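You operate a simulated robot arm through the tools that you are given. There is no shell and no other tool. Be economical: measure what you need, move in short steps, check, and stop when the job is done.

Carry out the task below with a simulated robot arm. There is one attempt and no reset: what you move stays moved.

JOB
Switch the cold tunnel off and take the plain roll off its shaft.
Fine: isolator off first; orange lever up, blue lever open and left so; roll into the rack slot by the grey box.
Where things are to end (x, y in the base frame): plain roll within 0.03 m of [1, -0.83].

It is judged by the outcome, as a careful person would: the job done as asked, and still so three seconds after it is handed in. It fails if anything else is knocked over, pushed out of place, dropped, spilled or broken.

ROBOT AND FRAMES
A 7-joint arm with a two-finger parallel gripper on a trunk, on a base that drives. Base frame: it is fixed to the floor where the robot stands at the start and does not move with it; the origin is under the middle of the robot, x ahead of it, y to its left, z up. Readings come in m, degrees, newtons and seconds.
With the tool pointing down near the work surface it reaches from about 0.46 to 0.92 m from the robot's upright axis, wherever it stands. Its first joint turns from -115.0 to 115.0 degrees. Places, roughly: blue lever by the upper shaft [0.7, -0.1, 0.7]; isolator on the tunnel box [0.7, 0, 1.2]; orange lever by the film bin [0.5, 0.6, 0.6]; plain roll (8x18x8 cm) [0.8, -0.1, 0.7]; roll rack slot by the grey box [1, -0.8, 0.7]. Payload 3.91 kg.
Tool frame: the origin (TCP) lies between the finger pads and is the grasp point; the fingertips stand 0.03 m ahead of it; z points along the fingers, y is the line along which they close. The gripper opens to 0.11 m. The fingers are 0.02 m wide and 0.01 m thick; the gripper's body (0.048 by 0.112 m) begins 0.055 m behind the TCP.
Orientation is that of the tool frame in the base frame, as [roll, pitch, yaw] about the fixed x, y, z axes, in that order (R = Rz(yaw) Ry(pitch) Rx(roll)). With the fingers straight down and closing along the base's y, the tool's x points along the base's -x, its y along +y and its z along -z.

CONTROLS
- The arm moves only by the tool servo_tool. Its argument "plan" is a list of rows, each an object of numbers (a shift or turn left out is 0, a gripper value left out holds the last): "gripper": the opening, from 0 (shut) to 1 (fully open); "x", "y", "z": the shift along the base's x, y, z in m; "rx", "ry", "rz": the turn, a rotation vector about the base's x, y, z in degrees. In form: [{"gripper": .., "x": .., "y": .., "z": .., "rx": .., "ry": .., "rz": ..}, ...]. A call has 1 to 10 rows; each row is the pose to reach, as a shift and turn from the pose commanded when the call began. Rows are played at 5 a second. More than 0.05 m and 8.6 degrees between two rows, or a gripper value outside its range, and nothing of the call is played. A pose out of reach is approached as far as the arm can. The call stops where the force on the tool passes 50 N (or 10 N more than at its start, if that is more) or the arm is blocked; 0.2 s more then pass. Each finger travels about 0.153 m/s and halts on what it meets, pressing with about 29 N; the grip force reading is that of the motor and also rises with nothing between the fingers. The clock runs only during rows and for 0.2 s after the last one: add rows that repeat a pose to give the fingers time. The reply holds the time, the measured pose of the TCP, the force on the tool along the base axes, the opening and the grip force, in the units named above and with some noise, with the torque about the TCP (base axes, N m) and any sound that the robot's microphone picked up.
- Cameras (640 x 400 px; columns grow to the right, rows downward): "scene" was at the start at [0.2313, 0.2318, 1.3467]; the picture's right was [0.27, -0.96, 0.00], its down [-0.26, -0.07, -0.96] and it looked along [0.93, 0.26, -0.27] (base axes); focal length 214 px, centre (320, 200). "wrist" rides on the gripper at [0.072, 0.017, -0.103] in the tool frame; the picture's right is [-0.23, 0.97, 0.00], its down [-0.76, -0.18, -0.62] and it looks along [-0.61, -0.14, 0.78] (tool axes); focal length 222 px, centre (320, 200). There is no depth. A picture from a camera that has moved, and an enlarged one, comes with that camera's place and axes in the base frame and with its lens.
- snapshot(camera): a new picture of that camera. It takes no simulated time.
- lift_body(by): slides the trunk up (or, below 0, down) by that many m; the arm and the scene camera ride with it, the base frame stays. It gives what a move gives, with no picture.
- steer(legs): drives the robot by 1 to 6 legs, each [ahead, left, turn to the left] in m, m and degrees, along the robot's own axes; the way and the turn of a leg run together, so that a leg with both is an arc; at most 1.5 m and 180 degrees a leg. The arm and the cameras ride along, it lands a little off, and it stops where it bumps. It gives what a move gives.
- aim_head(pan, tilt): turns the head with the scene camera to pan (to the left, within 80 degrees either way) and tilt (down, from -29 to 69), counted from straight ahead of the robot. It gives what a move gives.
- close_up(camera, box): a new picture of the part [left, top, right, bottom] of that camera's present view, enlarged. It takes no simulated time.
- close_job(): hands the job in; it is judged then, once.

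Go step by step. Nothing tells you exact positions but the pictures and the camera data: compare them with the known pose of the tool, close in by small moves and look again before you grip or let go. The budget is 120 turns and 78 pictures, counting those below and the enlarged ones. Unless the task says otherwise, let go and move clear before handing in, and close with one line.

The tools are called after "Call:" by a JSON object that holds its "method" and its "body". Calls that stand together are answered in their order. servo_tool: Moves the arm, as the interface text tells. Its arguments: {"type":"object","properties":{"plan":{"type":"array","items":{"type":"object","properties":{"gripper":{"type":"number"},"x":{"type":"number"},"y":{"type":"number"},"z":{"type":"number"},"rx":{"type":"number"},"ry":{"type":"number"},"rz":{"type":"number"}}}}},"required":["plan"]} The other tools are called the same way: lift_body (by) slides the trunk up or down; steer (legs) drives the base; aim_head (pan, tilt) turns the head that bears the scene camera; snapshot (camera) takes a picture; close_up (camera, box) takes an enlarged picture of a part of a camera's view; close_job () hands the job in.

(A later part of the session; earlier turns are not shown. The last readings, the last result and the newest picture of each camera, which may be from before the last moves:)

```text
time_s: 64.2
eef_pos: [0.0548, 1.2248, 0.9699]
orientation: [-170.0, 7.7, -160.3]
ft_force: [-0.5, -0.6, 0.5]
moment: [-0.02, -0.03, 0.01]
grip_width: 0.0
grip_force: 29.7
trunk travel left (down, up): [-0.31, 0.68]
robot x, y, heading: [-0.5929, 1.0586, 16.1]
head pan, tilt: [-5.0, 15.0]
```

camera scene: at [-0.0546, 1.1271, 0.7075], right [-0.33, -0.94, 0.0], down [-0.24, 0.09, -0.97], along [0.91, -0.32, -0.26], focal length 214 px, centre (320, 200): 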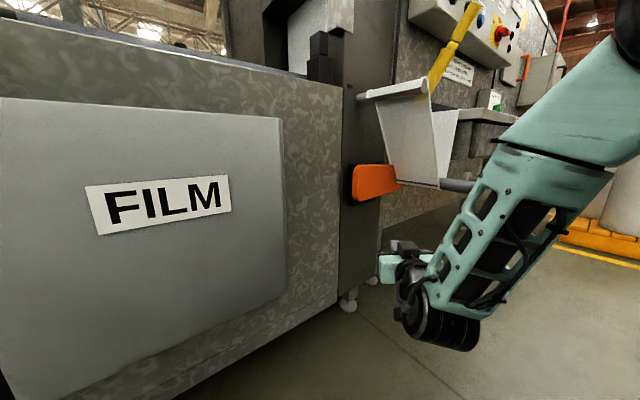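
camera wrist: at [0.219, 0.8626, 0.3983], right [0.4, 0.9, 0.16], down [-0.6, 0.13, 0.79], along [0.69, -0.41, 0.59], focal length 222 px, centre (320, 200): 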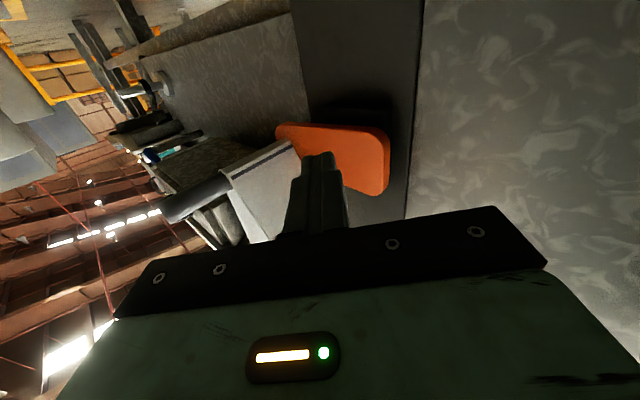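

Call:
{"method": "servo_tool", "body": {"plan": [{"rx": 3.4, "ry": 5.2, "gripper": 0.6}, {"rx": 6.8, "ry": 10.5}, {"rx": 6.8, "ry": 10.5}]}}

Call:
{"method": "steer", "body": {"legs": [[0, -0.76, 0]]}}

Call:
{"method": "aim_head", "body": {"pan": 0, "tilt": 35}}

Call:
{"method": "snapshot", "body": {"camera": "scene"}}

Call:
{"method": "snapshot", "body": {"camera": "wrist"}}

```text
time_s: 65.0
eef_pos: [0.0558, 1.2233, 0.9697]
orientation: [180.0, 0.2, -161.0]
ft_force: [0.0, 0.4, -1.0]
moment: [0.01, 0.0, 0.0]
grip_width: 0.066
grip_force: 0.1
trunk travel left (down, up): [-0.31, 0.68]
robot x, y, heading: [-0.5949, 1.0614, 16.0]
head pan, tilt: [-5.0, 15.0]
```

```text
time_s: 69.1
eef_pos: [0.2643, 0.4941, 0.9694]
orientation: [-179.9, 0.1, -161.1]
ft_force: [0.1, 0.3, 0.0]
moment: [0.0, 0.01, 0.0]
grip_width: 0.066
grip_force: 0.1
trunk travel left (down, up): [-0.31, 0.68]
robot x, y, heading: [-0.3819, 0.3313, 15.7]
head pan, tilt: [-5.0, 15.0]
```

```text
time_s: 69.9
eef_pos: [0.2643, 0.4942, 0.9691]
orientation: [-179.9, 0.1, -161.1]
ft_force: [-0.3, 0.4, 0.2]
moment: [0.01, -0.01, 0.01]
grip_width: 0.066
grip_force: 0.1
trunk travel left (down, up): [-0.31, 0.68]
robot x, y, heading: [-0.3806, 0.3304, 16.4]
head pan, tilt: [0.0, 35.0]
```

```text
43 pictures are left
camera scene: at [-0.2186, 0.5916, 0.9757], right [0.27, -0.96, 0.0], down [-0.55, -0.16, -0.82], along [0.79, 0.22, -0.57], focal length 214 px, centre (320, 200)
```

scene: 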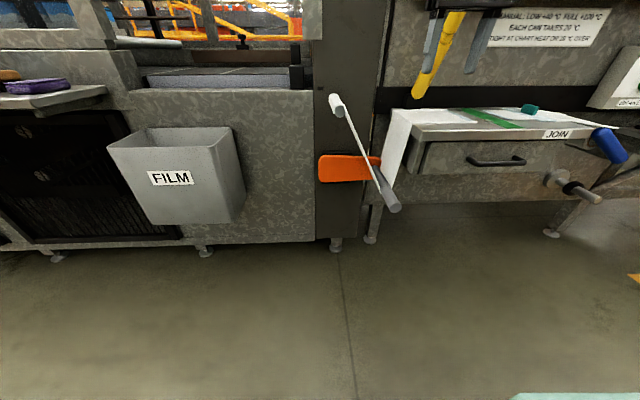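

```text
42 pictures are left
camera wrist: at [0.1884, 0.4858, 1.0719], right [-0.1, 0.99, 0.0], down [0.78, 0.08, 0.62], along [0.62, 0.06, -0.78], focal length 222 px, centre (320, 200)
```

wrist: 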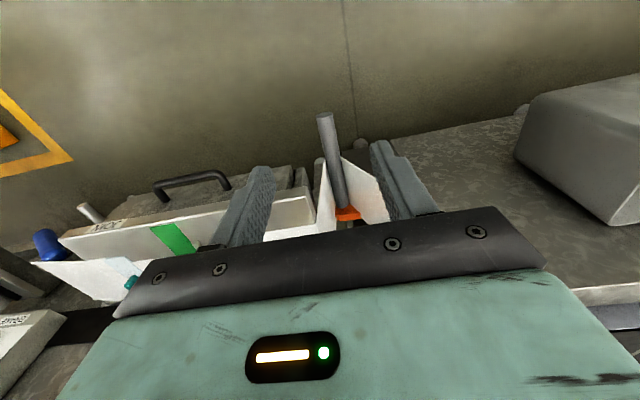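

The rod tip triangulates to about [0.34, 0.51, 0.59]. I'll descend in front of it, then slide forward so the bare end lies between the fingers.

Call:
{"method": "servo_tool", "body": {"plan": [{"z": -0.045, "y": 0.003, "gripper": 0.6}, {"z": -0.09, "y": 0.006}, {"z": -0.135, "y": 0.009}, {"z": -0.18, "y": 0.009}, {"z": -0.225, "y": 0.009}, {"z": -0.27, "y": 0.009}, {"z": -0.315, "y": 0.009}, {"z": -0.36, "y": 0.009}, {"z": -0.386, "y": 0.009, "rz": -3}]}}

Call:
{"method": "snapshot", "body": {"camera": "wrist"}}

Call:
{"method": "close_up", "body": {"camera": "scene", "box": [300, 80, 460, 240]}}

```text
time_s: 71.9
eef_pos: [0.2634, 0.5029, 0.5828]
orientation: [-180.0, 0.1, -164.0]
ft_force: [-0.9, 0.5, 0.8]
moment: [-0.03, 0.0, 0.0]
grip_width: 0.066
grip_force: 0.0
trunk travel left (down, up): [-0.31, 0.68]
robot x, y, heading: [-0.3809, 0.33, 16.1]
head pan, tilt: [0.0, 35.0]
```

```text
41 pictures are left
camera wrist: at [0.1885, 0.4987, 0.6848], right [-0.05, 1.0, 0.0], down [0.78, 0.04, 0.63], along [0.62, 0.03, -0.78], focal length 222 px, centre (320, 200)
```

wrist: 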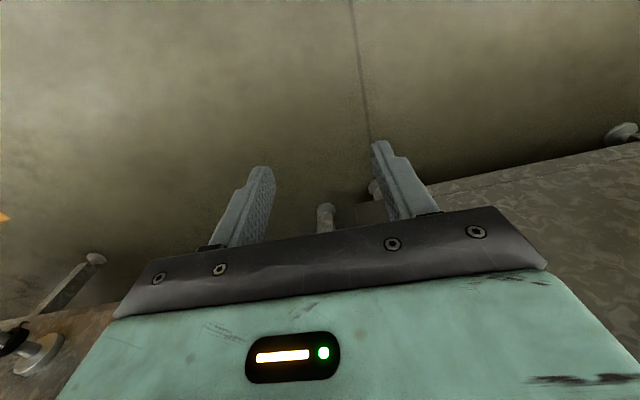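

```text
2.50 times, centred on (380, 160) of scene
camera zoom: at [-0.2186, 0.5916, 0.9756], right [0.27, -0.96, 0.0], down [-0.55, -0.16, -0.82], along [0.79, 0.22, -0.57], focal length 536 px, centre (170, 300)
```

zoom: 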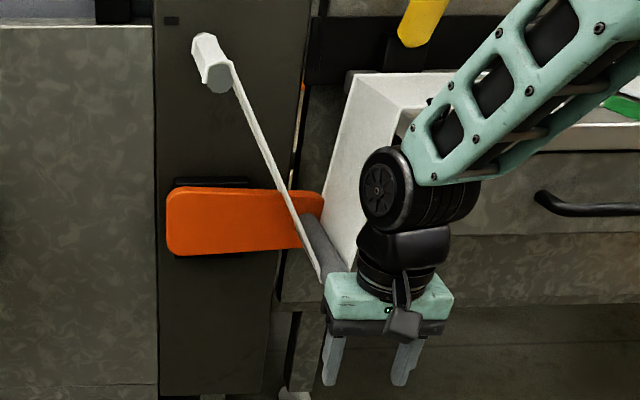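

Call:
{"method": "servo_tool", "body": {"plan": [{"x": 0.02, "y": -0.006}, {"x": 0.05, "y": 0.002}, {"x": 0.08, "y": 0.01}, {"x": 0.105, "y": 0.018}, {"x": 0.105, "y": 0.018}]}}

Call:
{"method": "snapshot", "body": {"camera": "wrist"}}

Call:
{"method": "close_up", "body": {"camera": "scene", "box": [300, 80, 460, 240]}}

```text
time_s: 73.1
eef_pos: [0.3695, 0.5218, 0.5832]
orientation: [-179.9, 0.1, -164.2]
ft_force: [-0.5, -0.4, 0.3]
moment: [0.04, 0.0, 0.01]
grip_width: 0.0658
grip_force: 0.0
trunk travel left (down, up): [-0.31, 0.68]
robot x, y, heading: [-0.3849, 0.3285, 16.2]
head pan, tilt: [0.0, 35.0]
```

```text
39 pictures are left
camera wrist: at [0.2938, 0.5166, 0.6856], right [-0.05, 1.0, 0.0], down [0.78, 0.04, 0.62], along [0.62, 0.03, -0.78], focal length 222 px, centre (320, 200)
```

wrist: 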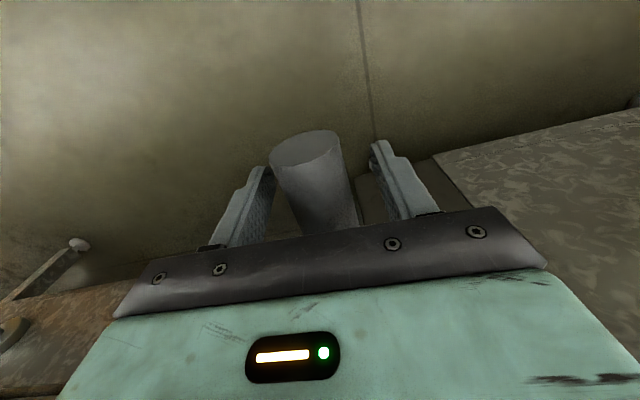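

```text
2.50 times, centred on (380, 160) of scene
camera zoom: at [-0.2186, 0.5916, 0.9756], right [0.27, -0.96, 0.0], down [-0.55, -0.16, -0.82], along [0.79, 0.22, -0.57], focal length 536 px, centre (170, 300)
```

zoom: 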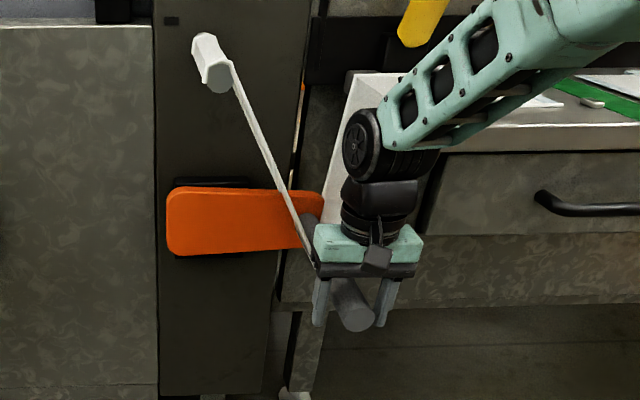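

The bare rod is between the fingers, nearer the tips. I'll lower 1.5 cm, close on it and try a small lift.

Call:
{"method": "servo_tool", "body": {"plan": [{"z": -0.015, "gripper": 0.6}, {"z": -0.015, "gripper": 0.3}, {"z": -0.015, "gripper": 0}, {"z": -0.015, "gripper": 0}, {"z": -0.005}, {"z": 0.005}, {"z": 0.015}]}}

Call:
{"method": "close_up", "body": {"camera": "scene", "box": [300, 80, 460, 240]}}

```text
time_s: 74.7
eef_pos: [0.3677, 0.5205, 0.5984]
orientation: [-180.0, 0.1, -164.1]
ft_force: [6.1, -9.3, -3.0]
moment: [-0.34, 0.1, 1.01]
grip_width: 0.0381
grip_force: 44.5
trunk travel left (down, up): [-0.31, 0.68]
robot x, y, heading: [-0.3817, 0.3308, 15.9]
head pan, tilt: [0.0, 35.0]
```

```text
2.50 times, centred on (380, 160) of scene
camera zoom: at [-0.2183, 0.5915, 0.9756], right [0.27, -0.96, 0.0], down [-0.55, -0.16, -0.82], along [0.79, 0.22, -0.57], focal length 536 px, centre (170, 300)
```

zoom: 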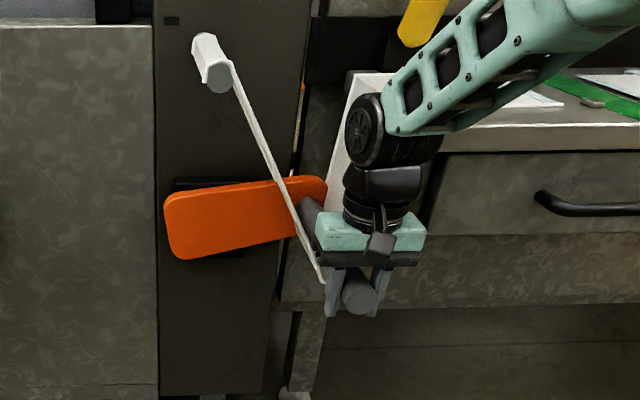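

The lever tilts, right tip rising, with little force. I'll continue along the arc around its hub.

Call:
{"method": "servo_tool", "body": {"plan": [{"x": -0.0005, "y": 0.002, "z": 0.0245}, {"x": -0.002, "y": 0.008, "z": 0.048}, {"x": -0.005, "y": 0.018, "z": 0.0708}, {"x": -0.009, "y": 0.031, "z": 0.0917}]}}

Call:
{"method": "close_up", "body": {"camera": "scene", "box": [300, 60, 480, 240]}}

```text
time_s: 75.8
eef_pos: [0.356, 0.558, 0.6874]
orientation: [179.6, -0.3, -163.4]
ft_force: [5.4, 7.6, -8.1]
moment: [-0.29, -0.58, 1.18]
grip_width: 0.0382
grip_force: 45.2
trunk travel left (down, up): [-0.31, 0.68]
robot x, y, heading: [-0.3852, 0.3322, 15.7]
head pan, tilt: [0.0, 35.0]
stopped in row 4: the force on the tool passed its limit at 52 N (the readings are from after the stop); the commanded pose is now the measured one
```

```text
2.22 times, centred on (390, 150) of scene
camera zoom: at [-0.2186, 0.5925, 0.9759], right [0.27, -0.96, 0.0], down [-0.55, -0.16, -0.82], along [0.79, 0.22, -0.57], focal length 477 px, centre (164, 311)
```

zoom: 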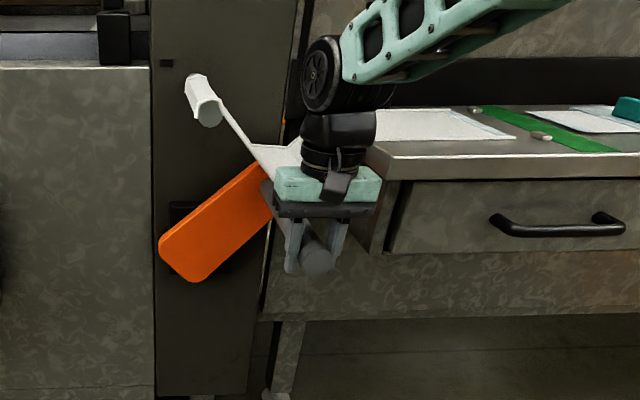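

The lever is at about 40° up and following well. I'll see whether it goes further.

Call:
{"method": "servo_tool", "body": {"plan": [{"x": -0.001, "y": 0.004, "z": 0.004}, {"x": -0.003, "y": 0.011, "z": 0.012}, {"x": -0.006, "y": 0.02, "z": 0.02}]}}

Call:
{"method": "close_up", "body": {"camera": "scene", "box": [300, 60, 480, 240]}}

```text
time_s: 76.6
eef_pos: [0.3511, 0.5686, 0.702]
orientation: [-179.8, -0.8, -164.0]
ft_force: [6.5, -24.6, -32.5]
moment: [0.28, 0.09, 1.06]
grip_width: 0.0386
grip_force: 44.1
trunk travel left (down, up): [-0.31, 0.68]
robot x, y, heading: [-0.3835, 0.331, 16.2]
head pan, tilt: [0.0, 35.0]
```

```text
2.22 times, centred on (390, 150) of scene
camera zoom: at [-0.2176, 0.5913, 0.975], right [0.27, -0.96, 0.0], down [-0.55, -0.16, -0.82], along [0.79, 0.22, -0.57], focal length 477 px, centre (164, 311)
```

zoom: 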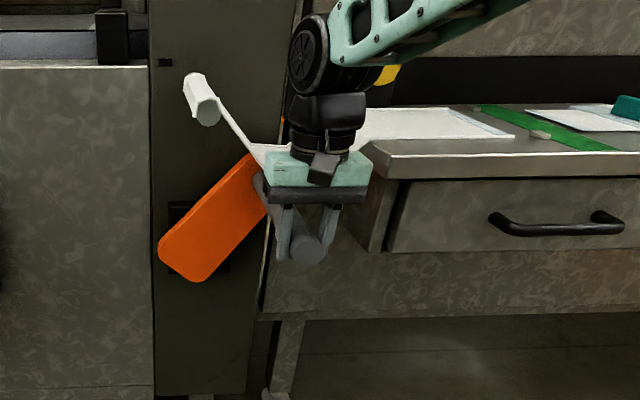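

It now resists at about 45°, so it seems to be at its stop. I'll relax the push, open slowly and watch whether it stays.

Call:
{"method": "servo_tool", "body": {"plan": [{"x": 0.001, "y": -0.005, "z": -0.007}, {"x": 0.001, "y": -0.005, "z": -0.007, "gripper": 0.3}, {"x": 0.001, "y": -0.005, "z": -0.007, "gripper": 0.42}, {"x": 0.001, "y": -0.005, "z": -0.007, "gripper": 0.42}]}}

Call:
{"method": "close_up", "body": {"camera": "scene", "box": [300, 60, 480, 240]}}

```text
time_s: 77.6
eef_pos: [0.3503, 0.5752, 0.7018]
orientation: [179.4, -0.3, -163.6]
ft_force: [2.1, -2.5, 0.5]
moment: [-0.03, -0.03, 0.07]
grip_width: 0.0486
grip_force: 1.6
trunk travel left (down, up): [-0.31, 0.68]
robot x, y, heading: [-0.3823, 0.3323, 16.0]
head pan, tilt: [0.0, 35.0]
```

```text
2.22 times, centred on (390, 150) of scene
camera zoom: at [-0.219, 0.5924, 0.9756], right [0.27, -0.96, 0.0], down [-0.55, -0.16, -0.82], along [0.79, 0.22, -0.57], focal length 477 px, centre (164, 311)
```

zoom: 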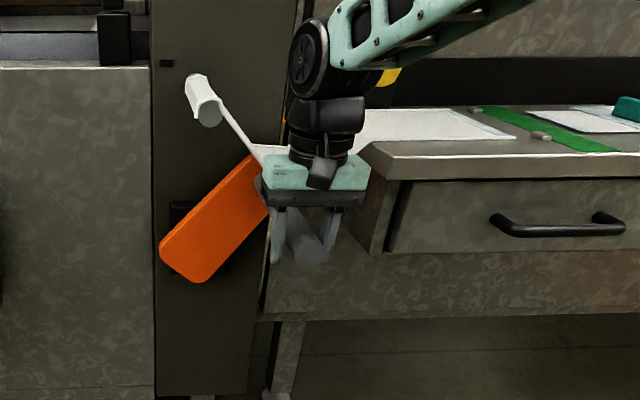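

It stays. I'll open wider and withdraw toward the robot along the rod.

Call:
{"method": "servo_tool", "body": {"plan": [{"gripper": 0.7}, {"gripper": 0.7}, {"x": -0.03, "y": -0.009}, {"x": -0.07, "y": -0.02}, {"x": -0.11, "y": -0.032}, {"x": -0.15, "y": -0.043}]}}

Call:
{"method": "close_up", "body": {"camera": "scene", "box": [300, 60, 480, 240]}}

```text
time_s: 79.0
eef_pos: [0.2011, 0.5302, 0.7009]
orientation: [179.7, -0.2, -163.7]
ft_force: [-0.1, -0.1, -0.2]
moment: [0.0, -0.01, 0.0]
grip_width: 0.0771
grip_force: 0.1
trunk travel left (down, up): [-0.31, 0.68]
robot x, y, heading: [-0.3828, 0.3316, 16.1]
head pan, tilt: [0.0, 35.0]
```

```text
2.22 times, centred on (390, 150) of scene
camera zoom: at [-0.2188, 0.5922, 0.9755], right [0.27, -0.96, 0.0], down [-0.55, -0.16, -0.82], along [0.79, 0.22, -0.57], focal length 477 px, centre (164, 311)
```

zoom: 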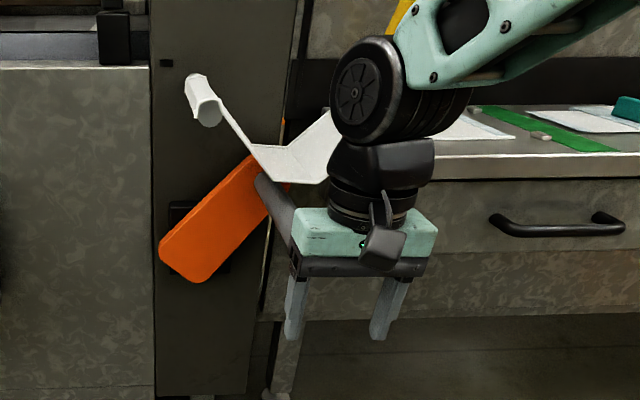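

The orange lever stays up on its own. Now to the right end: I'll raise the arm, back up and drive over to view the blue lever and the roll.

Call:
{"method": "servo_tool", "body": {"plan": [{"z": 0.05}, {"z": 0.1}, {"z": 0.15}, {"z": 0.2}, {"z": 0.25}, {"z": 0.3}, {"z": 0.35}]}}

Call:
{"method": "steer", "body": {"legs": [[-0.1, 0, 0], [0, -0.75, 0]]}}

Call:
{"method": "aim_head", "body": {"pan": 0, "tilt": 30}}

Call:
{"method": "snapshot", "body": {"camera": "scene"}}

```text
time_s: 80.6
eef_pos: [0.201, 0.5283, 1.0488]
orientation: [179.7, -0.4, -163.8]
ft_force: [0.2, -0.7, -0.1]
moment: [-0.03, 0.02, -0.01]
grip_width: 0.0768
grip_force: 0.1
trunk travel left (down, up): [-0.31, 0.68]
robot x, y, heading: [-0.382, 0.3291, 15.7]
head pan, tilt: [0.0, 35.0]
```

```text
time_s: 85.4
eef_pos: [0.3105, -0.2192, 1.0483]
orientation: [179.7, -0.3, -164.0]
ft_force: [1.0, 0.0, -0.2]
moment: [0.0, 0.01, 0.02]
grip_width: 0.077
grip_force: 0.0
trunk travel left (down, up): [-0.31, 0.68]
robot x, y, heading: [-0.2742, -0.4149, 15.7]
head pan, tilt: [0.0, 35.0]
```

```text
time_s: 86.0
eef_pos: [0.3097, -0.2197, 1.0485]
orientation: [179.7, -0.2, -163.9]
ft_force: [0.0, 0.1, -0.1]
moment: [0.01, 0.01, -0.01]
grip_width: 0.0769
grip_force: 0.1
trunk travel left (down, up): [-0.31, 0.68]
robot x, y, heading: [-0.2746, -0.4174, 15.7]
head pan, tilt: [0.0, 30.0]
```

```text
32 pictures are left
camera scene: at [-0.1077, -0.1545, 0.9834], right [0.27, -0.96, 0.0], down [-0.48, -0.14, -0.87], along [0.83, 0.23, -0.5], focal length 214 px, centre (320, 200)
```

scene: 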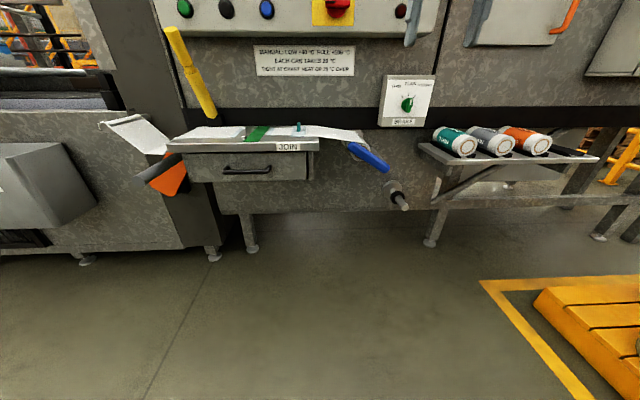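

Call:
{"method": "close_up", "body": {"camera": "scene", "box": [270, 100, 430, 220]}}

Call:
{"method": "close_up", "body": {"camera": "scene", "box": [410, 90, 630, 220]}}

```text
3.33 times, centred on (350, 160) of scene
camera zoom: at [-0.1077, -0.1545, 0.9834], right [0.27, -0.96, 0.0], down [-0.48, -0.14, -0.87], along [0.83, 0.23, -0.5], focal length 715 px, centre (220, 333)
```

zoom: 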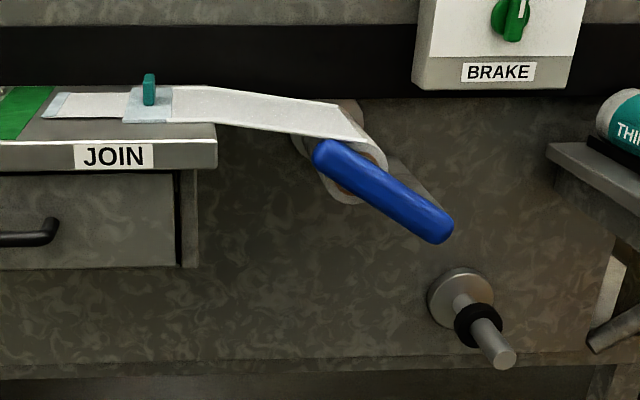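

```text
2.91 times, centred on (520, 155) of scene
camera zoom: at [-0.1077, -0.1545, 0.9834], right [0.27, -0.96, 0.0], down [-0.48, -0.14, -0.87], along [0.83, 0.23, -0.5], focal length 624 px, centre (-262, 331)
```

zoom: 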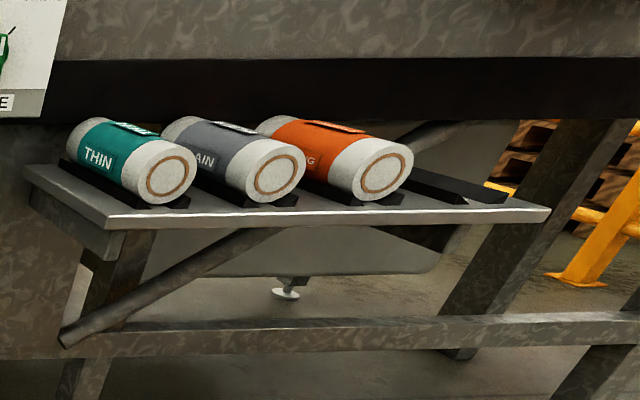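

The plain roll (white, brown core) sits on the upper shaft, its axis pointing toward the robot. The blue bar lies across its front end, and the empty rack slot is the rightmost pair of black rails. I'll bring the wrist camera close to the blue lever.

Call:
{"method": "servo_tool", "body": {"plan": [{"x": 0.025, "y": 0.007, "z": -0.04}, {"x": 0.05, "y": 0.014, "z": -0.08}, {"x": 0.075, "y": 0.021, "z": -0.12}, {"x": 0.1, "y": 0.028, "z": -0.16}, {"x": 0.125, "y": 0.036, "z": -0.2}, {"x": 0.14, "y": 0.04, "z": -0.23}]}}

Call:
{"method": "close_up", "body": {"camera": "wrist", "box": [120, 0, 520, 250]}}

```text
time_s: 87.4
eef_pos: [0.4499, -0.18, 0.8183]
orientation: [179.7, -0.4, -163.9]
ft_force: [-0.4, -0.3, 1.0]
moment: [-0.01, 0.0, -0.01]
grip_width: 0.0769
grip_force: 0.1
trunk travel left (down, up): [-0.31, 0.68]
robot x, y, heading: [-0.2781, -0.417, 15.6]
head pan, tilt: [0.0, 30.0]
```

```text
1.60 times, centred on (320, 125) of wrist
camera zoom: at [0.3748, -0.1848, 0.9215], right [-0.05, 1.0, 0.0], down [0.78, 0.04, 0.62], along [0.62, 0.04, -0.79], focal length 355 px, centre (320, 320)
```

zoom: 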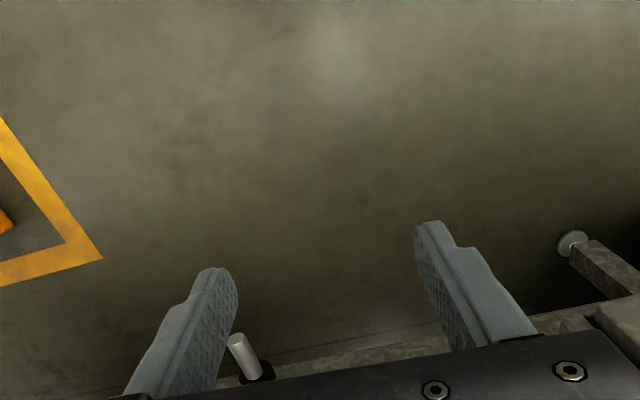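

The wrist camera can't see ahead in this posture. I'll drive to the right and look at the lever from its other side with the head.

Call:
{"method": "steer", "body": {"legs": [[0, -0.45, 0]]}}

Call:
{"method": "aim_head", "body": {"pan": 25, "tilt": 22}}

Call:
{"method": "snapshot", "body": {"camera": "scene"}}

```text
time_s: 90.1
eef_pos: [0.5712, -0.6123, 0.8169]
orientation: [179.8, -0.2, -163.9]
ft_force: [-0.4, 0.4, 0.2]
moment: [-0.01, 0.0, 0.0]
grip_width: 0.0774
grip_force: 0.0
trunk travel left (down, up): [-0.31, 0.68]
robot x, y, heading: [-0.1542, -0.8486, 15.8]
head pan, tilt: [0.0, 30.0]
```

```text
time_s: 91.0
eef_pos: [0.5716, -0.6115, 0.8184]
orientation: [179.8, -0.3, -163.9]
ft_force: [0.3, 0.3, -1.0]
moment: [0.02, 0.01, 0.02]
grip_width: 0.0771
grip_force: 0.1
trunk travel left (down, up): [-0.31, 0.68]
robot x, y, heading: [-0.1567, -0.8499, 15.9]
head pan, tilt: [25.0, 22.0]
```

```text
28 pictures are left
camera scene: at [-0.0026, -0.5517, 0.9962], right [0.65, -0.76, 0.0], down [-0.28, -0.24, -0.93], along [0.7, 0.6, -0.37], focal length 214 px, centre (320, 200)
```

scene: 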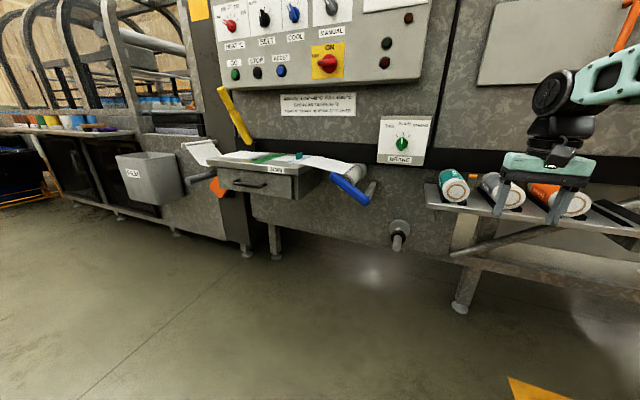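

Call:
{"method": "close_up", "body": {"camera": "scene", "box": [290, 140, 410, 220]}}

```text
5.00 times, centred on (350, 180) of scene
camera zoom: at [-0.0026, -0.5517, 0.9962], right [0.65, -0.76, 0.0], down [-0.28, -0.24, -0.93], along [0.7, 0.6, -0.37], focal length 1072 px, centre (170, 300)
```

zoom: 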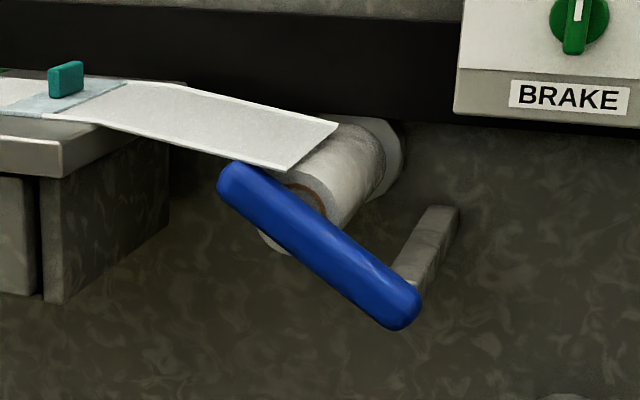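

Now it's clear: the blue bar pivots on a bracket at its lower-right end (about [0.71, -0.19, 0.67]) and its free upper-left end lies across the roll. I'll drive back left, level the tool and push the free end up from below with closed fingers.

Call:
{"method": "steer", "body": {"legs": [[0, 0.51, 0]]}}

Call:
{"method": "servo_tool", "body": {"plan": [{"rx": 2.3, "ry": -8, "gripper": 0}, {"rx": 4.6, "ry": -16}, {"rx": 6.9, "ry": -24}, {"rx": 9.2, "ry": -32}, {"rx": 11.5, "ry": -40}, {"rx": 13.8, "ry": -48}, {"rx": 16.1, "ry": -56}, {"rx": 18.4, "ry": -64}, {"rx": 20.6, "ry": -72}, {"rx": 22.9, "ry": -80}]}}

Call:
{"method": "servo_tool", "body": {"plan": [{"rx": 1.0, "ry": -3.5, "z": -0.03}, {"rx": 1.9, "ry": -6.5, "z": -0.06}, {"rx": 1.9, "ry": -6.5, "z": -0.09}]}}

```text
time_s: 94.0
eef_pos: [0.4325, -0.121, 0.8191]
orientation: [179.7, -0.4, -163.7]
ft_force: [1.4, 0.1, -0.4]
moment: [0.01, 0.01, 0.01]
grip_width: 0.0771
grip_force: 0.0
trunk travel left (down, up): [-0.31, 0.68]
robot x, y, heading: [-0.2925, -0.3603, 15.8]
head pan, tilt: [25.0, 22.0]
```

```text
time_s: 96.2
eef_pos: [0.4321, -0.1207, 0.8183]
orientation: [-177.9, 83.1, -161.7]
ft_force: [0.8, -0.1, -0.4]
moment: [0.0, 0.02, 0.0]
grip_width: 0.0
grip_force: 28.4
trunk travel left (down, up): [-0.31, 0.68]
robot x, y, heading: [-0.2901, -0.3647, 16.0]
head pan, tilt: [25.0, 22.0]
```

```text
time_s: 97.0
eef_pos: [0.431, -0.1218, 0.7274]
orientation: [-136.3, 89.7, -119.9]
ft_force: [-0.6, 0.2, -0.2]
moment: [-0.02, 0.01, -0.03]
grip_width: 0.0
grip_force: 28.7
trunk travel left (down, up): [-0.31, 0.68]
robot x, y, heading: [-0.2911, -0.3595, 15.8]
head pan, tilt: [25.0, 22.0]
```

Call:
{"method": "steer", "body": {"legs": [[0.13, 0, 0]]}}

Call:
{"method": "servo_tool", "body": {"plan": [{"z": -0.02}]}}

Call:
{"method": "aim_head", "body": {"pan": 0, "tilt": 25}}

Call:
{"method": "snapshot", "body": {"camera": "scene"}}

Call:
{"method": "snapshot", "body": {"camera": "wrist"}}

```text
time_s: 98.3
eef_pos: [0.5573, -0.0855, 0.7284]
orientation: [-138.8, 89.7, -122.4]
ft_force: [-0.6, 0.3, -0.9]
moment: [-0.03, 0.03, -0.02]
grip_width: 0.0001
grip_force: 28.9
trunk travel left (down, up): [-0.31, 0.68]
robot x, y, heading: [-0.1637, -0.3259, 16.0]
head pan, tilt: [25.0, 22.0]
```

```text
time_s: 98.7
eef_pos: [0.5584, -0.0856, 0.7082]
orientation: [-137.1, 89.6, -120.9]
ft_force: [0.4, -0.5, 0.2]
moment: [-0.02, 0.02, -0.02]
grip_width: 0.0
grip_force: 28.9
trunk travel left (down, up): [-0.31, 0.68]
robot x, y, heading: [-0.1657, -0.3205, 16.2]
head pan, tilt: [25.0, 22.0]
```

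```text
time_s: 99.6
eef_pos: [0.5587, -0.0862, 0.7074]
orientation: [-138.5, 89.6, -122.2]
ft_force: [-0.3, 0.6, -0.3]
moment: [0.01, 0.03, -0.01]
grip_width: 0.0
grip_force: 29.0
trunk travel left (down, up): [-0.31, 0.68]
robot x, y, heading: [-0.1656, -0.3254, 16.0]
head pan, tilt: [0.0, 25.0]
```

```text
26 pictures are left
camera scene: at [0.0031, -0.0614, 0.9914], right [0.27, -0.96, 0.0], down [-0.41, -0.12, -0.91], along [0.87, 0.25, -0.42], focal length 214 px, centre (320, 200)
```

scene: 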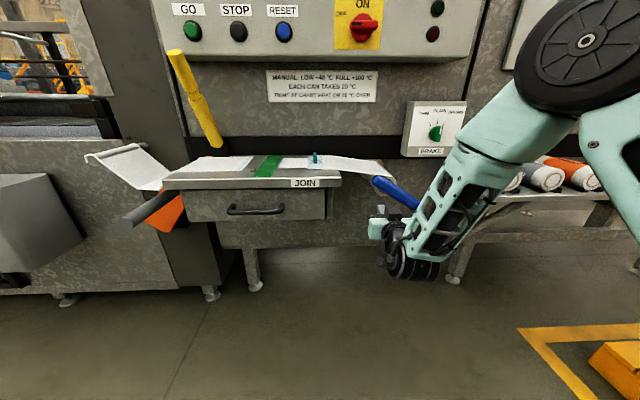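

```text
25 pictures are left
camera wrist: at [0.4528, -0.0996, 0.6352], right [-0.27, 0.94, 0.22], down [-0.55, -0.34, 0.77], along [0.79, 0.09, 0.6], focal length 222 px, centre (320, 200)
```

wrist: 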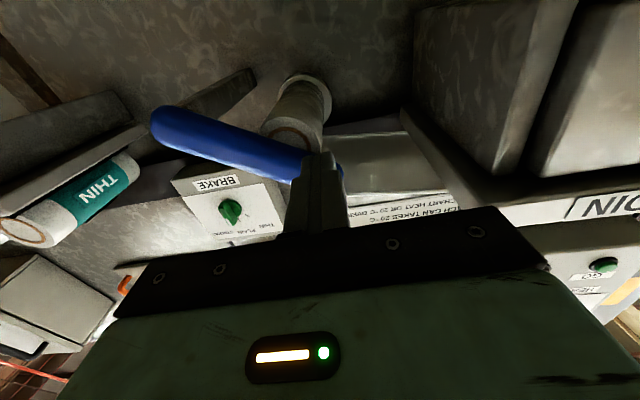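

The finger is at the bar's free end, and the roll's face is deeper (u≈0.68), so there is room. I'll advance under the bar and push it up a little.

Call:
{"method": "servo_tool", "body": {"plan": [{"x": 0.03, "y": -0.012, "z": -0.005}, {"x": 0.06, "y": -0.01, "z": -0.005}, {"x": 0.095, "y": 0.001, "z": -0.005}, {"x": 0.095, "y": 0.001, "z": 0.015}, {"x": 0.098, "y": -0.006, "z": 0.036}]}}

Call:
{"method": "snapshot", "body": {"camera": "wrist"}}

```text
time_s: 100.7
eef_pos: [0.6493, -0.0831, 0.7081]
orientation: [-174.1, 87.4, -157.3]
ft_force: [-2.6, 3.4, -14.9]
moment: [0.14, -0.07, -0.04]
grip_width: 0.0
grip_force: 29.0
trunk travel left (down, up): [-0.31, 0.68]
robot x, y, heading: [-0.1685, -0.3258, 15.9]
head pan, tilt: [0.0, 25.0]
stopped in row 5: the force on the tool passed its limit at 62 N (the readings are from after the stop); the commanded pose is now the measured one
```

```text
24 pictures are left
camera wrist: at [0.5415, -0.0995, 0.6405], right [-0.27, 0.94, 0.22], down [-0.51, -0.34, 0.79], along [0.81, 0.1, 0.57], focal length 222 px, centre (320, 200)
```

wrist: 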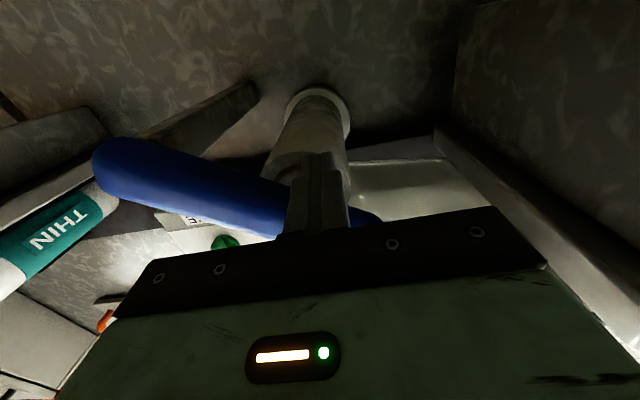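

It won't go up (closed stop there). I'll go around to above the free end and press it down instead.

Call:
{"method": "servo_tool", "body": {"plan": [{"z": -0.008}, {"x": -0.04, "y": -0.01, "z": -0.008}, {"x": -0.085, "y": -0.02, "z": -0.008}, {"x": -0.085, "y": -0.02, "z": 0.04}, {"x": -0.085, "y": -0.02, "z": 0.085}, {"x": -0.085, "y": -0.02, "z": 0.125}, {"x": -0.045, "y": -0.01, "z": 0.125}, {"x": -0.005, "y": 0.0, "z": 0.12}, {"x": -0.005, "y": 0.0, "z": 0.095}]}}

Call:
{"method": "close_up", "body": {"camera": "scene", "box": [320, 120, 460, 260]}}

```text
time_s: 102.7
eef_pos: [0.6447, -0.0847, 0.8072]
orientation: [-172.9, 87.8, -156.2]
ft_force: [-0.5, 0.4, 0.2]
moment: [0.0, 0.0, -0.03]
grip_width: 0.0
grip_force: 28.5
trunk travel left (down, up): [-0.31, 0.68]
robot x, y, heading: [-0.1658, -0.3262, 15.7]
head pan, tilt: [0.0, 25.0]
```

```text
2.86 times, centred on (390, 190) of scene
camera zoom: at [0.0031, -0.0614, 0.9914], right [0.27, -0.96, 0.0], down [-0.41, -0.12, -0.91], along [0.87, 0.25, -0.42], focal length 613 px, centre (120, 229)
```

zoom: 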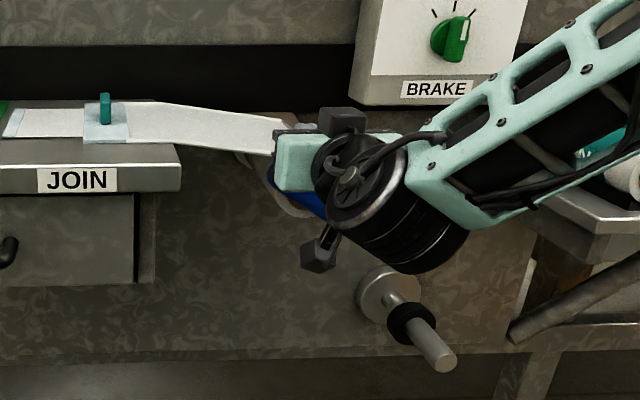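

Call:
{"method": "servo_tool", "body": {"plan": [{"z": -0.021}, {"x": -0.002, "y": 0.007, "z": -0.04}, {"x": -0.004, "y": 0.016, "z": -0.062}]}}

Call:
{"method": "snapshot", "body": {"camera": "wrist"}}

```text
time_s: 103.5
eef_pos: [0.6422, -0.0676, 0.7445]
orientation: [-172.9, 87.9, -156.1]
ft_force: [-0.5, 0.0, 0.4]
moment: [-0.01, 0.0, -0.01]
grip_width: 0.0001
grip_force: 28.6
trunk travel left (down, up): [-0.31, 0.68]
robot x, y, heading: [-0.165, -0.3262, 15.9]
head pan, tilt: [0.0, 25.0]
```

```text
22 pictures are left
camera wrist: at [0.5343, -0.0844, 0.6758], right [-0.27, 0.94, 0.22], down [-0.52, -0.34, 0.79], along [0.81, 0.1, 0.58], focal length 222 px, centre (320, 200)
```

wrist: 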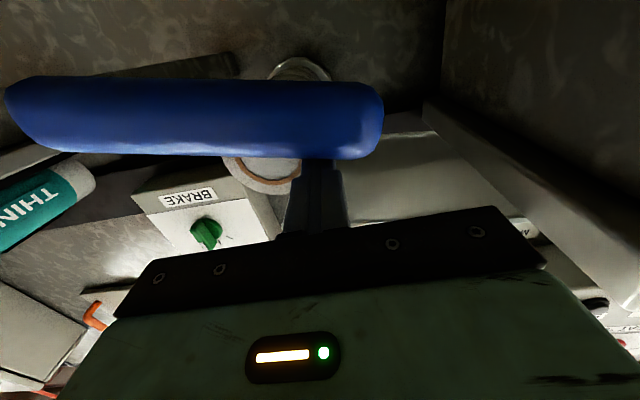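

The bar swings down easily. I'll keep pressing it down along its arc.

Call:
{"method": "servo_tool", "body": {"plan": [{"x": -0.003, "y": 0.01, "z": -0.03}, {"x": -0.004, "y": 0.015, "z": -0.06}, {"x": -0.004, "y": 0.014, "z": -0.09}, {"x": -0.003, "y": 0.01, "z": -0.115}]}}

Call:
{"method": "snapshot", "body": {"camera": "wrist"}}

```text
time_s: 104.5
eef_pos: [0.6376, -0.0579, 0.6299]
orientation: [-173.9, 87.9, -157.1]
ft_force: [0.6, 0.3, 0.4]
moment: [-0.01, 0.01, 0.0]
grip_width: 0.0
grip_force: 29.3
trunk travel left (down, up): [-0.31, 0.68]
robot x, y, heading: [-0.1622, -0.3254, 16.1]
head pan, tilt: [0.0, 25.0]
```

```text
21 pictures are left
camera wrist: at [0.5309, -0.0744, 0.5608], right [-0.27, 0.94, 0.22], down [-0.52, -0.34, 0.79], along [0.81, 0.1, 0.58], focal length 222 px, centre (320, 200)
```

wrist: 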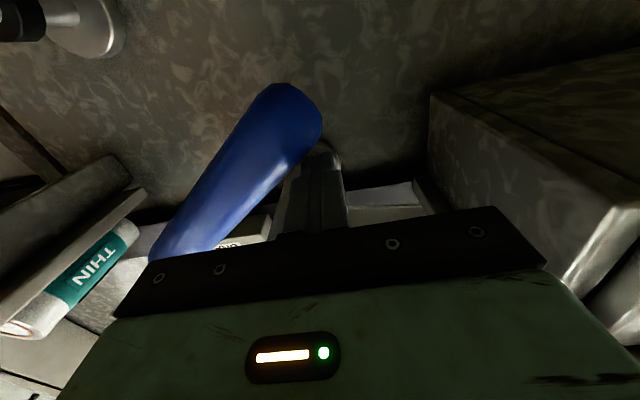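

Call:
{"method": "servo_tool", "body": {"plan": [{"x": 0.004, "y": -0.015, "z": -0.015}, {"x": 0.01, "y": -0.035, "z": -0.025}, {"x": 0.016, "y": -0.055, "z": -0.032}, {"x": 0.022, "y": -0.075, "z": -0.035}, {"x": 0.026, "y": -0.09, "z": -0.035}]}}

Call:
{"method": "snapshot", "body": {"camera": "wrist"}}

```text
time_s: 105.7
eef_pos: [0.6442, -0.0946, 0.603]
orientation: [-166.8, 87.6, -151.2]
ft_force: [4.6, 50.5, 1.6]
moment: [0.52, -0.12, 1.56]
grip_width: 0.0
grip_force: 29.1
out of reach, approached as far as the arm can: row 2, 3, 4, 5
trunk travel left (down, up): [-0.31, 0.68]
robot x, y, heading: [-0.1661, -0.3241, 16.0]
head pan, tilt: [0.0, 25.0]
```

```text
20 pictures are left
camera wrist: at [0.5363, -0.1086, 0.5343], right [-0.25, 0.94, 0.22], down [-0.52, -0.32, 0.79], along [0.81, 0.09, 0.58], focal length 222 px, centre (320, 200)
```

wrist: 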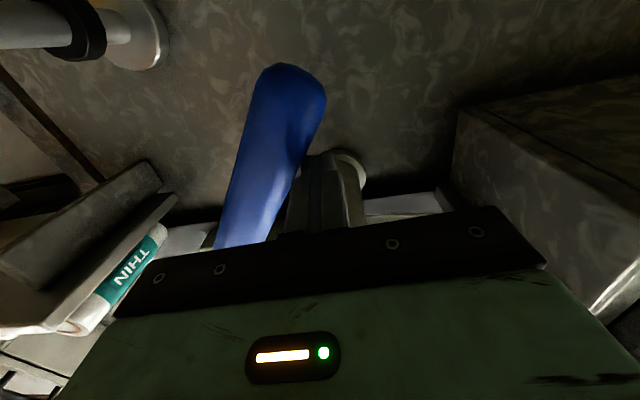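

It's at its open stop (50 N). I'll back off and check with the scene camera.

Call:
{"method": "servo_tool", "body": {"plan": [{"y": 0.02}, {"x": -0.04, "y": 0.015}, {"x": -0.08, "y": 0.0}, {"x": -0.12, "y": -0.01, "z": 0.02}, {"x": -0.14, "y": -0.02, "z": 0.06}, {"x": -0.14, "y": -0.02, "z": 0.1}, {"x": -0.14, "y": -0.02, "z": 0.14}, {"x": -0.14, "y": -0.02, "z": 0.18}]}}

Call:
{"method": "steer", "body": {"legs": [[-0.2, 0, 0]]}}

Call:
{"method": "close_up", "body": {"camera": "scene", "box": [290, 100, 610, 260]}}

```text
time_s: 107.5
eef_pos: [0.508, -0.1273, 0.7829]
orientation: [-172.4, 87.8, -155.8]
ft_force: [0.2, 0.1, 0.1]
moment: [0.0, -0.04, -0.01]
grip_width: 0.0
grip_force: 28.8
trunk travel left (down, up): [-0.31, 0.68]
robot x, y, heading: [-0.1682, -0.3236, 16.0]
head pan, tilt: [0.0, 25.0]
```

```text
time_s: 109.1
eef_pos: [0.3155, -0.1816, 0.7844]
orientation: [-172.8, 87.9, -156.1]
ft_force: [1.3, -0.8, 1.1]
moment: [0.01, 0.0, 0.0]
grip_width: 0.0
grip_force: 28.9
trunk travel left (down, up): [-0.31, 0.68]
robot x, y, heading: [-0.3594, -0.3812, 15.7]
head pan, tilt: [0.0, 25.0]
```

```text
2.00 times, centred on (450, 180) of scene
camera zoom: at [-0.1905, -0.1165, 0.9914], right [0.27, -0.96, 0.0], down [-0.41, -0.12, -0.91], along [0.87, 0.25, -0.42], focal length 429 px, centre (60, 240)
```

zoom: 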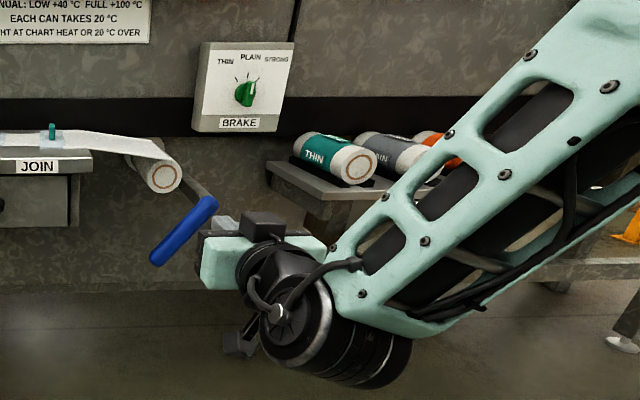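

The blue lever is open and stays there, so the roll's face is free: centre about v −0.28, z 0.729 in machine axes. I'll open the gripper, line up with the roll axis and approach it from the front.

Call:
{"method": "servo_tool", "body": {"plan": [{"x": 0.002, "y": -0.009, "z": -0.028, "gripper": 1}, {"x": 0.005, "y": -0.018, "z": -0.055, "gripper": 1}, {"x": 0.005, "y": -0.018, "z": -0.055, "gripper": 1}, {"x": 0.005, "y": -0.018, "z": -0.055, "gripper": 1}]}}

Call:
{"method": "steer", "body": {"legs": [[0.33, 0, 0]]}}

Call:
{"method": "snapshot", "body": {"camera": "wrist"}}

Call:
{"method": "close_up", "body": {"camera": "scene", "box": [320, 120, 480, 260]}}

```text
time_s: 110.1
eef_pos: [0.3206, -0.1995, 0.7289]
orientation: [-172.9, 87.9, -156.1]
ft_force: [0.3, -0.5, 0.1]
moment: [0.03, 0.0, 0.0]
grip_width: 0.1097
grip_force: 0.0
trunk travel left (down, up): [-0.31, 0.68]
robot x, y, heading: [-0.3582, -0.3795, 16.0]
head pan, tilt: [0.0, 25.0]
```

```text
time_s: 112.2
eef_pos: [0.6401, -0.1117, 0.7295]
orientation: [-172.7, 87.9, -156.2]
ft_force: [-0.3, -0.3, -0.1]
moment: [0.01, -0.02, -0.02]
grip_width: 0.1101
grip_force: 0.0
trunk travel left (down, up): [-0.31, 0.68]
robot x, y, heading: [-0.0383, -0.2878, 15.8]
head pan, tilt: [0.0, 25.0]
```

```text
18 pictures are left
camera wrist: at [0.5326, -0.1266, 0.66], right [-0.27, 0.94, 0.22], down [-0.52, -0.34, 0.79], along [0.81, 0.1, 0.58], focal length 222 px, centre (320, 200)
```

wrist: 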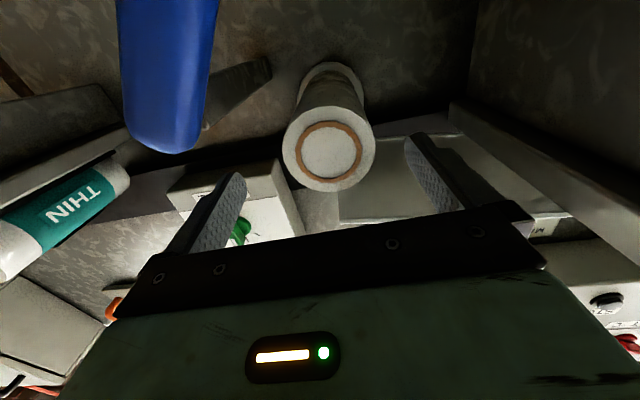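

```text
2.86 times, centred on (400, 190) of scene
camera zoom: at [0.129, -0.0266, 0.9914], right [0.27, -0.96, 0.0], down [-0.41, -0.11, -0.91], along [0.87, 0.25, -0.42], focal length 613 px, centre (91, 229)
```

zoom: 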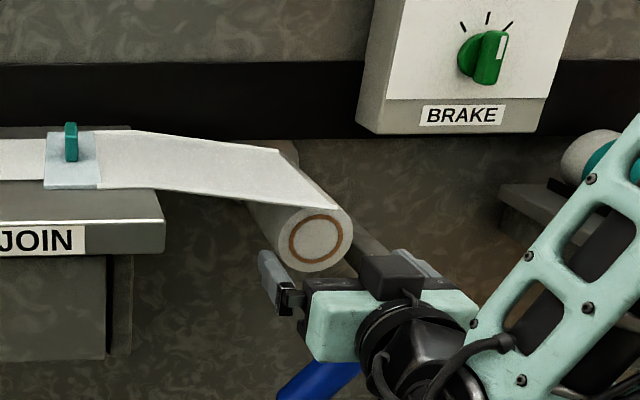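

The roll face triangulates to [0.696, −0.090, 0.735]; I'm 6 cm short and nearly centred. Advance with the fingers on either side, then grip.

Call:
{"method": "servo_tool", "body": {"plan": [{"x": 0.0, "y": 0.005, "z": 0.005}, {"x": 0.03, "y": 0.014, "z": 0.006}, {"x": 0.06, "y": 0.023, "z": 0.006}, {"x": 0.085, "y": 0.03, "z": 0.006}, {"x": 0.085, "y": 0.03, "z": 0.006}]}}

Call:
{"method": "snapshot", "body": {"camera": "wrist"}}

```text
time_s: 113.5
eef_pos: [0.7256, -0.0811, 0.7357]
orientation: [-173.0, 87.9, -156.4]
ft_force: [0.6, 0.7, -0.2]
moment: [0.03, 0.01, 0.02]
grip_width: 0.1098
grip_force: 0.0
trunk travel left (down, up): [-0.31, 0.68]
robot x, y, heading: [-0.0385, -0.2889, 15.6]
head pan, tilt: [0.0, 25.0]
```

```text
16 pictures are left
camera wrist: at [0.6179, -0.0964, 0.6662], right [-0.27, 0.94, 0.22], down [-0.52, -0.34, 0.79], along [0.81, 0.1, 0.58], focal length 222 px, centre (320, 200)
```

wrist: 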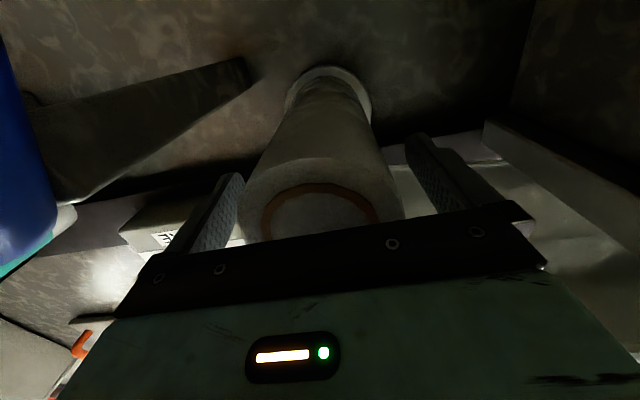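

The roll end lies evenly between the fingers. I'll close and pull gently outward along the shaft.

Call:
{"method": "servo_tool", "body": {"plan": [{"gripper": 0.8}, {"gripper": 0.5}, {"gripper": 0.5}, {"gripper": 0}, {"gripper": 0}, {"x": -0.01, "y": -0.003}, {"x": -0.024, "y": -0.007}]}}

Call:
{"method": "close_up", "body": {"camera": "scene", "box": [300, 110, 480, 260]}}

```text
time_s: 115.0
eef_pos: [0.7008, -0.089, 0.7356]
orientation: [-171.9, 87.9, -155.4]
ft_force: [1.0, 9.3, 2.4]
moment: [0.22, -0.73, 1.11]
grip_width: 0.0737
grip_force: 28.5
trunk travel left (down, up): [-0.31, 0.68]
robot x, y, heading: [-0.0399, -0.288, 15.5]
head pan, tilt: [0.0, 25.0]
```

```text
2.67 times, centred on (390, 185) of scene
camera zoom: at [0.129, -0.0264, 0.9913], right [0.27, -0.96, 0.0], down [-0.41, -0.11, -0.91], along [0.87, 0.25, -0.42], focal length 572 px, centre (133, 240)
```

zoom: 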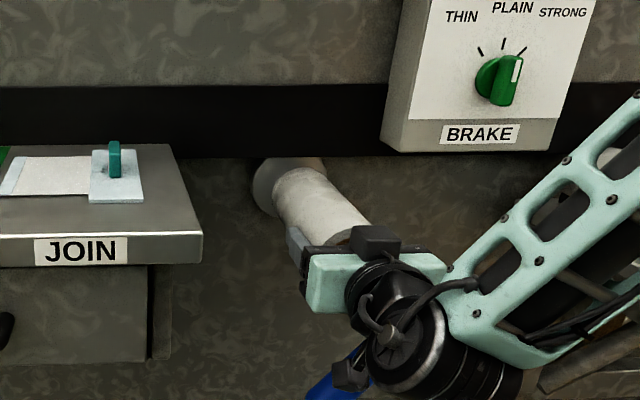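

The film web is gone and the roll slides out. I'll relieve the small sideways force and continue a few cm.

Call:
{"method": "servo_tool", "body": {"plan": [{"x": -0.01, "y": 0.002}, {"x": -0.025, "y": -0.003}, {"x": -0.04, "y": -0.007}, {"x": -0.055, "y": -0.011}]}}

```text
time_s: 116.0
eef_pos: [0.6447, -0.1007, 0.7351]
orientation: [-172.4, 87.9, -156.0]
ft_force: [2.9, -4.0, -0.1]
moment: [0.01, 0.05, -0.26]
grip_width: 0.0738
grip_force: 29.3
trunk travel left (down, up): [-0.31, 0.68]
robot x, y, heading: [-0.0413, -0.2883, 15.8]
head pan, tilt: [0.0, 25.0]
```

Forces are small. The rest of the pull I do by driving straight back.

Call:
{"method": "steer", "body": {"legs": [[-0.12, 0, 0]]}}

Call:
{"method": "steer", "body": {"legs": [[-0.2, 0, 0]]}}

Call:
{"method": "snapshot", "body": {"camera": "scene"}}

```text
time_s: 117.3
eef_pos: [0.5316, -0.1306, 0.7362]
orientation: [-172.9, 87.9, -156.4]
ft_force: [-0.6, -0.1, 0.5]
moment: [-0.08, 0.25, 0.02]
grip_width: 0.0739
grip_force: 28.7
trunk travel left (down, up): [-0.31, 0.68]
robot x, y, heading: [-0.1516, -0.3171, 15.6]
head pan, tilt: [0.0, 25.0]
```

```text
time_s: 118.9
eef_pos: [0.3384, -0.1843, 0.7363]
orientation: [-173.0, 87.7, -156.4]
ft_force: [0.0, 0.5, 0.6]
moment: [-0.07, 0.24, 0.0]
grip_width: 0.074
grip_force: 28.8
trunk travel left (down, up): [-0.31, 0.68]
robot x, y, heading: [-0.3479, -0.3772, 15.7]
head pan, tilt: [0.0, 25.0]
```

```text
14 pictures are left
camera scene: at [-0.1777, -0.1132, 0.9913], right [0.27, -0.96, 0.0], down [-0.41, -0.11, -0.91], along [0.87, 0.25, -0.42], focal length 214 px, centre (320, 200)
```

scene: 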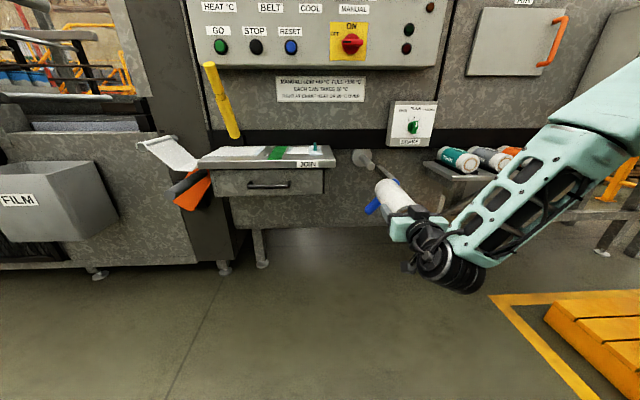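

The roll is off the shaft and held level. The pallet blocks the floor right of the rack, so I'll shift the arm to the robot's right and place from a base position left of the pallet; first raise the trunk.

Call:
{"method": "lift_body", "body": {"by": 0.09}}

Call:
{"method": "servo_tool", "body": {"plan": [{"x": 0.006, "y": -0.043}, {"x": 0.012, "y": -0.086}, {"x": 0.018, "y": -0.13}, {"x": 0.024, "y": -0.173}, {"x": 0.03, "y": -0.216}, {"x": 0.036, "y": -0.259}, {"x": 0.042, "y": -0.302}, {"x": 0.048, "y": -0.346}, {"x": 0.054, "y": -0.389}]}}

```text
time_s: 120.1
eef_pos: [0.3394, -0.1858, 0.8251]
orientation: [-173.0, 87.8, -156.5]
ft_force: [0.3, 1.0, -4.8]
moment: [-0.07, 0.23, -0.02]
grip_width: 0.0739
grip_force: 28.5
trunk travel left (down, up): [-0.4, 0.59]
robot x, y, heading: [-0.3464, -0.3748, 15.8]
head pan, tilt: [0.0, 25.0]
```

```text
time_s: 122.1
eef_pos: [0.3384, -0.2381, 0.8506]
orientation: [168.1, 88.0, -176.3]
ft_force: [-0.7, -0.7, -5.2]
moment: [-0.09, 0.24, 0.02]
grip_width: 0.0741
grip_force: 28.5
out of reach, approached as far as the arm can: row 1, 2, 3, 4, 5, 6, 7, 8, 9
trunk travel left (down, up): [-0.4, 0.59]
robot x, y, heading: [-0.3448, -0.3755, 15.6]
head pan, tilt: [0.0, 25.0]
```

The arm refuses that sideways offset at this distance. I'll test whether it is allowed when extended further.

Call:
{"method": "servo_tool", "body": {"plan": [{"x": 0.04, "y": 0.011}, {"x": 0.08, "y": 0.022}, {"x": 0.12, "y": 0.033}, {"x": 0.155, "y": 0.043}, {"x": 0.167, "y": 0.0}, {"x": 0.178, "y": -0.04}, {"x": 0.189, "y": -0.08}, {"x": 0.2, "y": -0.12}, {"x": 0.211, "y": -0.16}]}}

```text
time_s: 124.1
eef_pos: [0.5476, -0.3994, 0.8507]
orientation: [-171.5, 87.9, -155.0]
ft_force: [0.5, 1.0, -4.9]
moment: [-0.06, 0.27, 0.02]
grip_width: 0.0738
grip_force: 28.9
out of reach, approached as far as the arm can: row 1, 2, 3, 4, 5, 6, 7
trunk travel left (down, up): [-0.4, 0.59]
robot x, y, heading: [-0.3434, -0.3735, 15.8]
head pan, tilt: [0.0, 25.0]
```

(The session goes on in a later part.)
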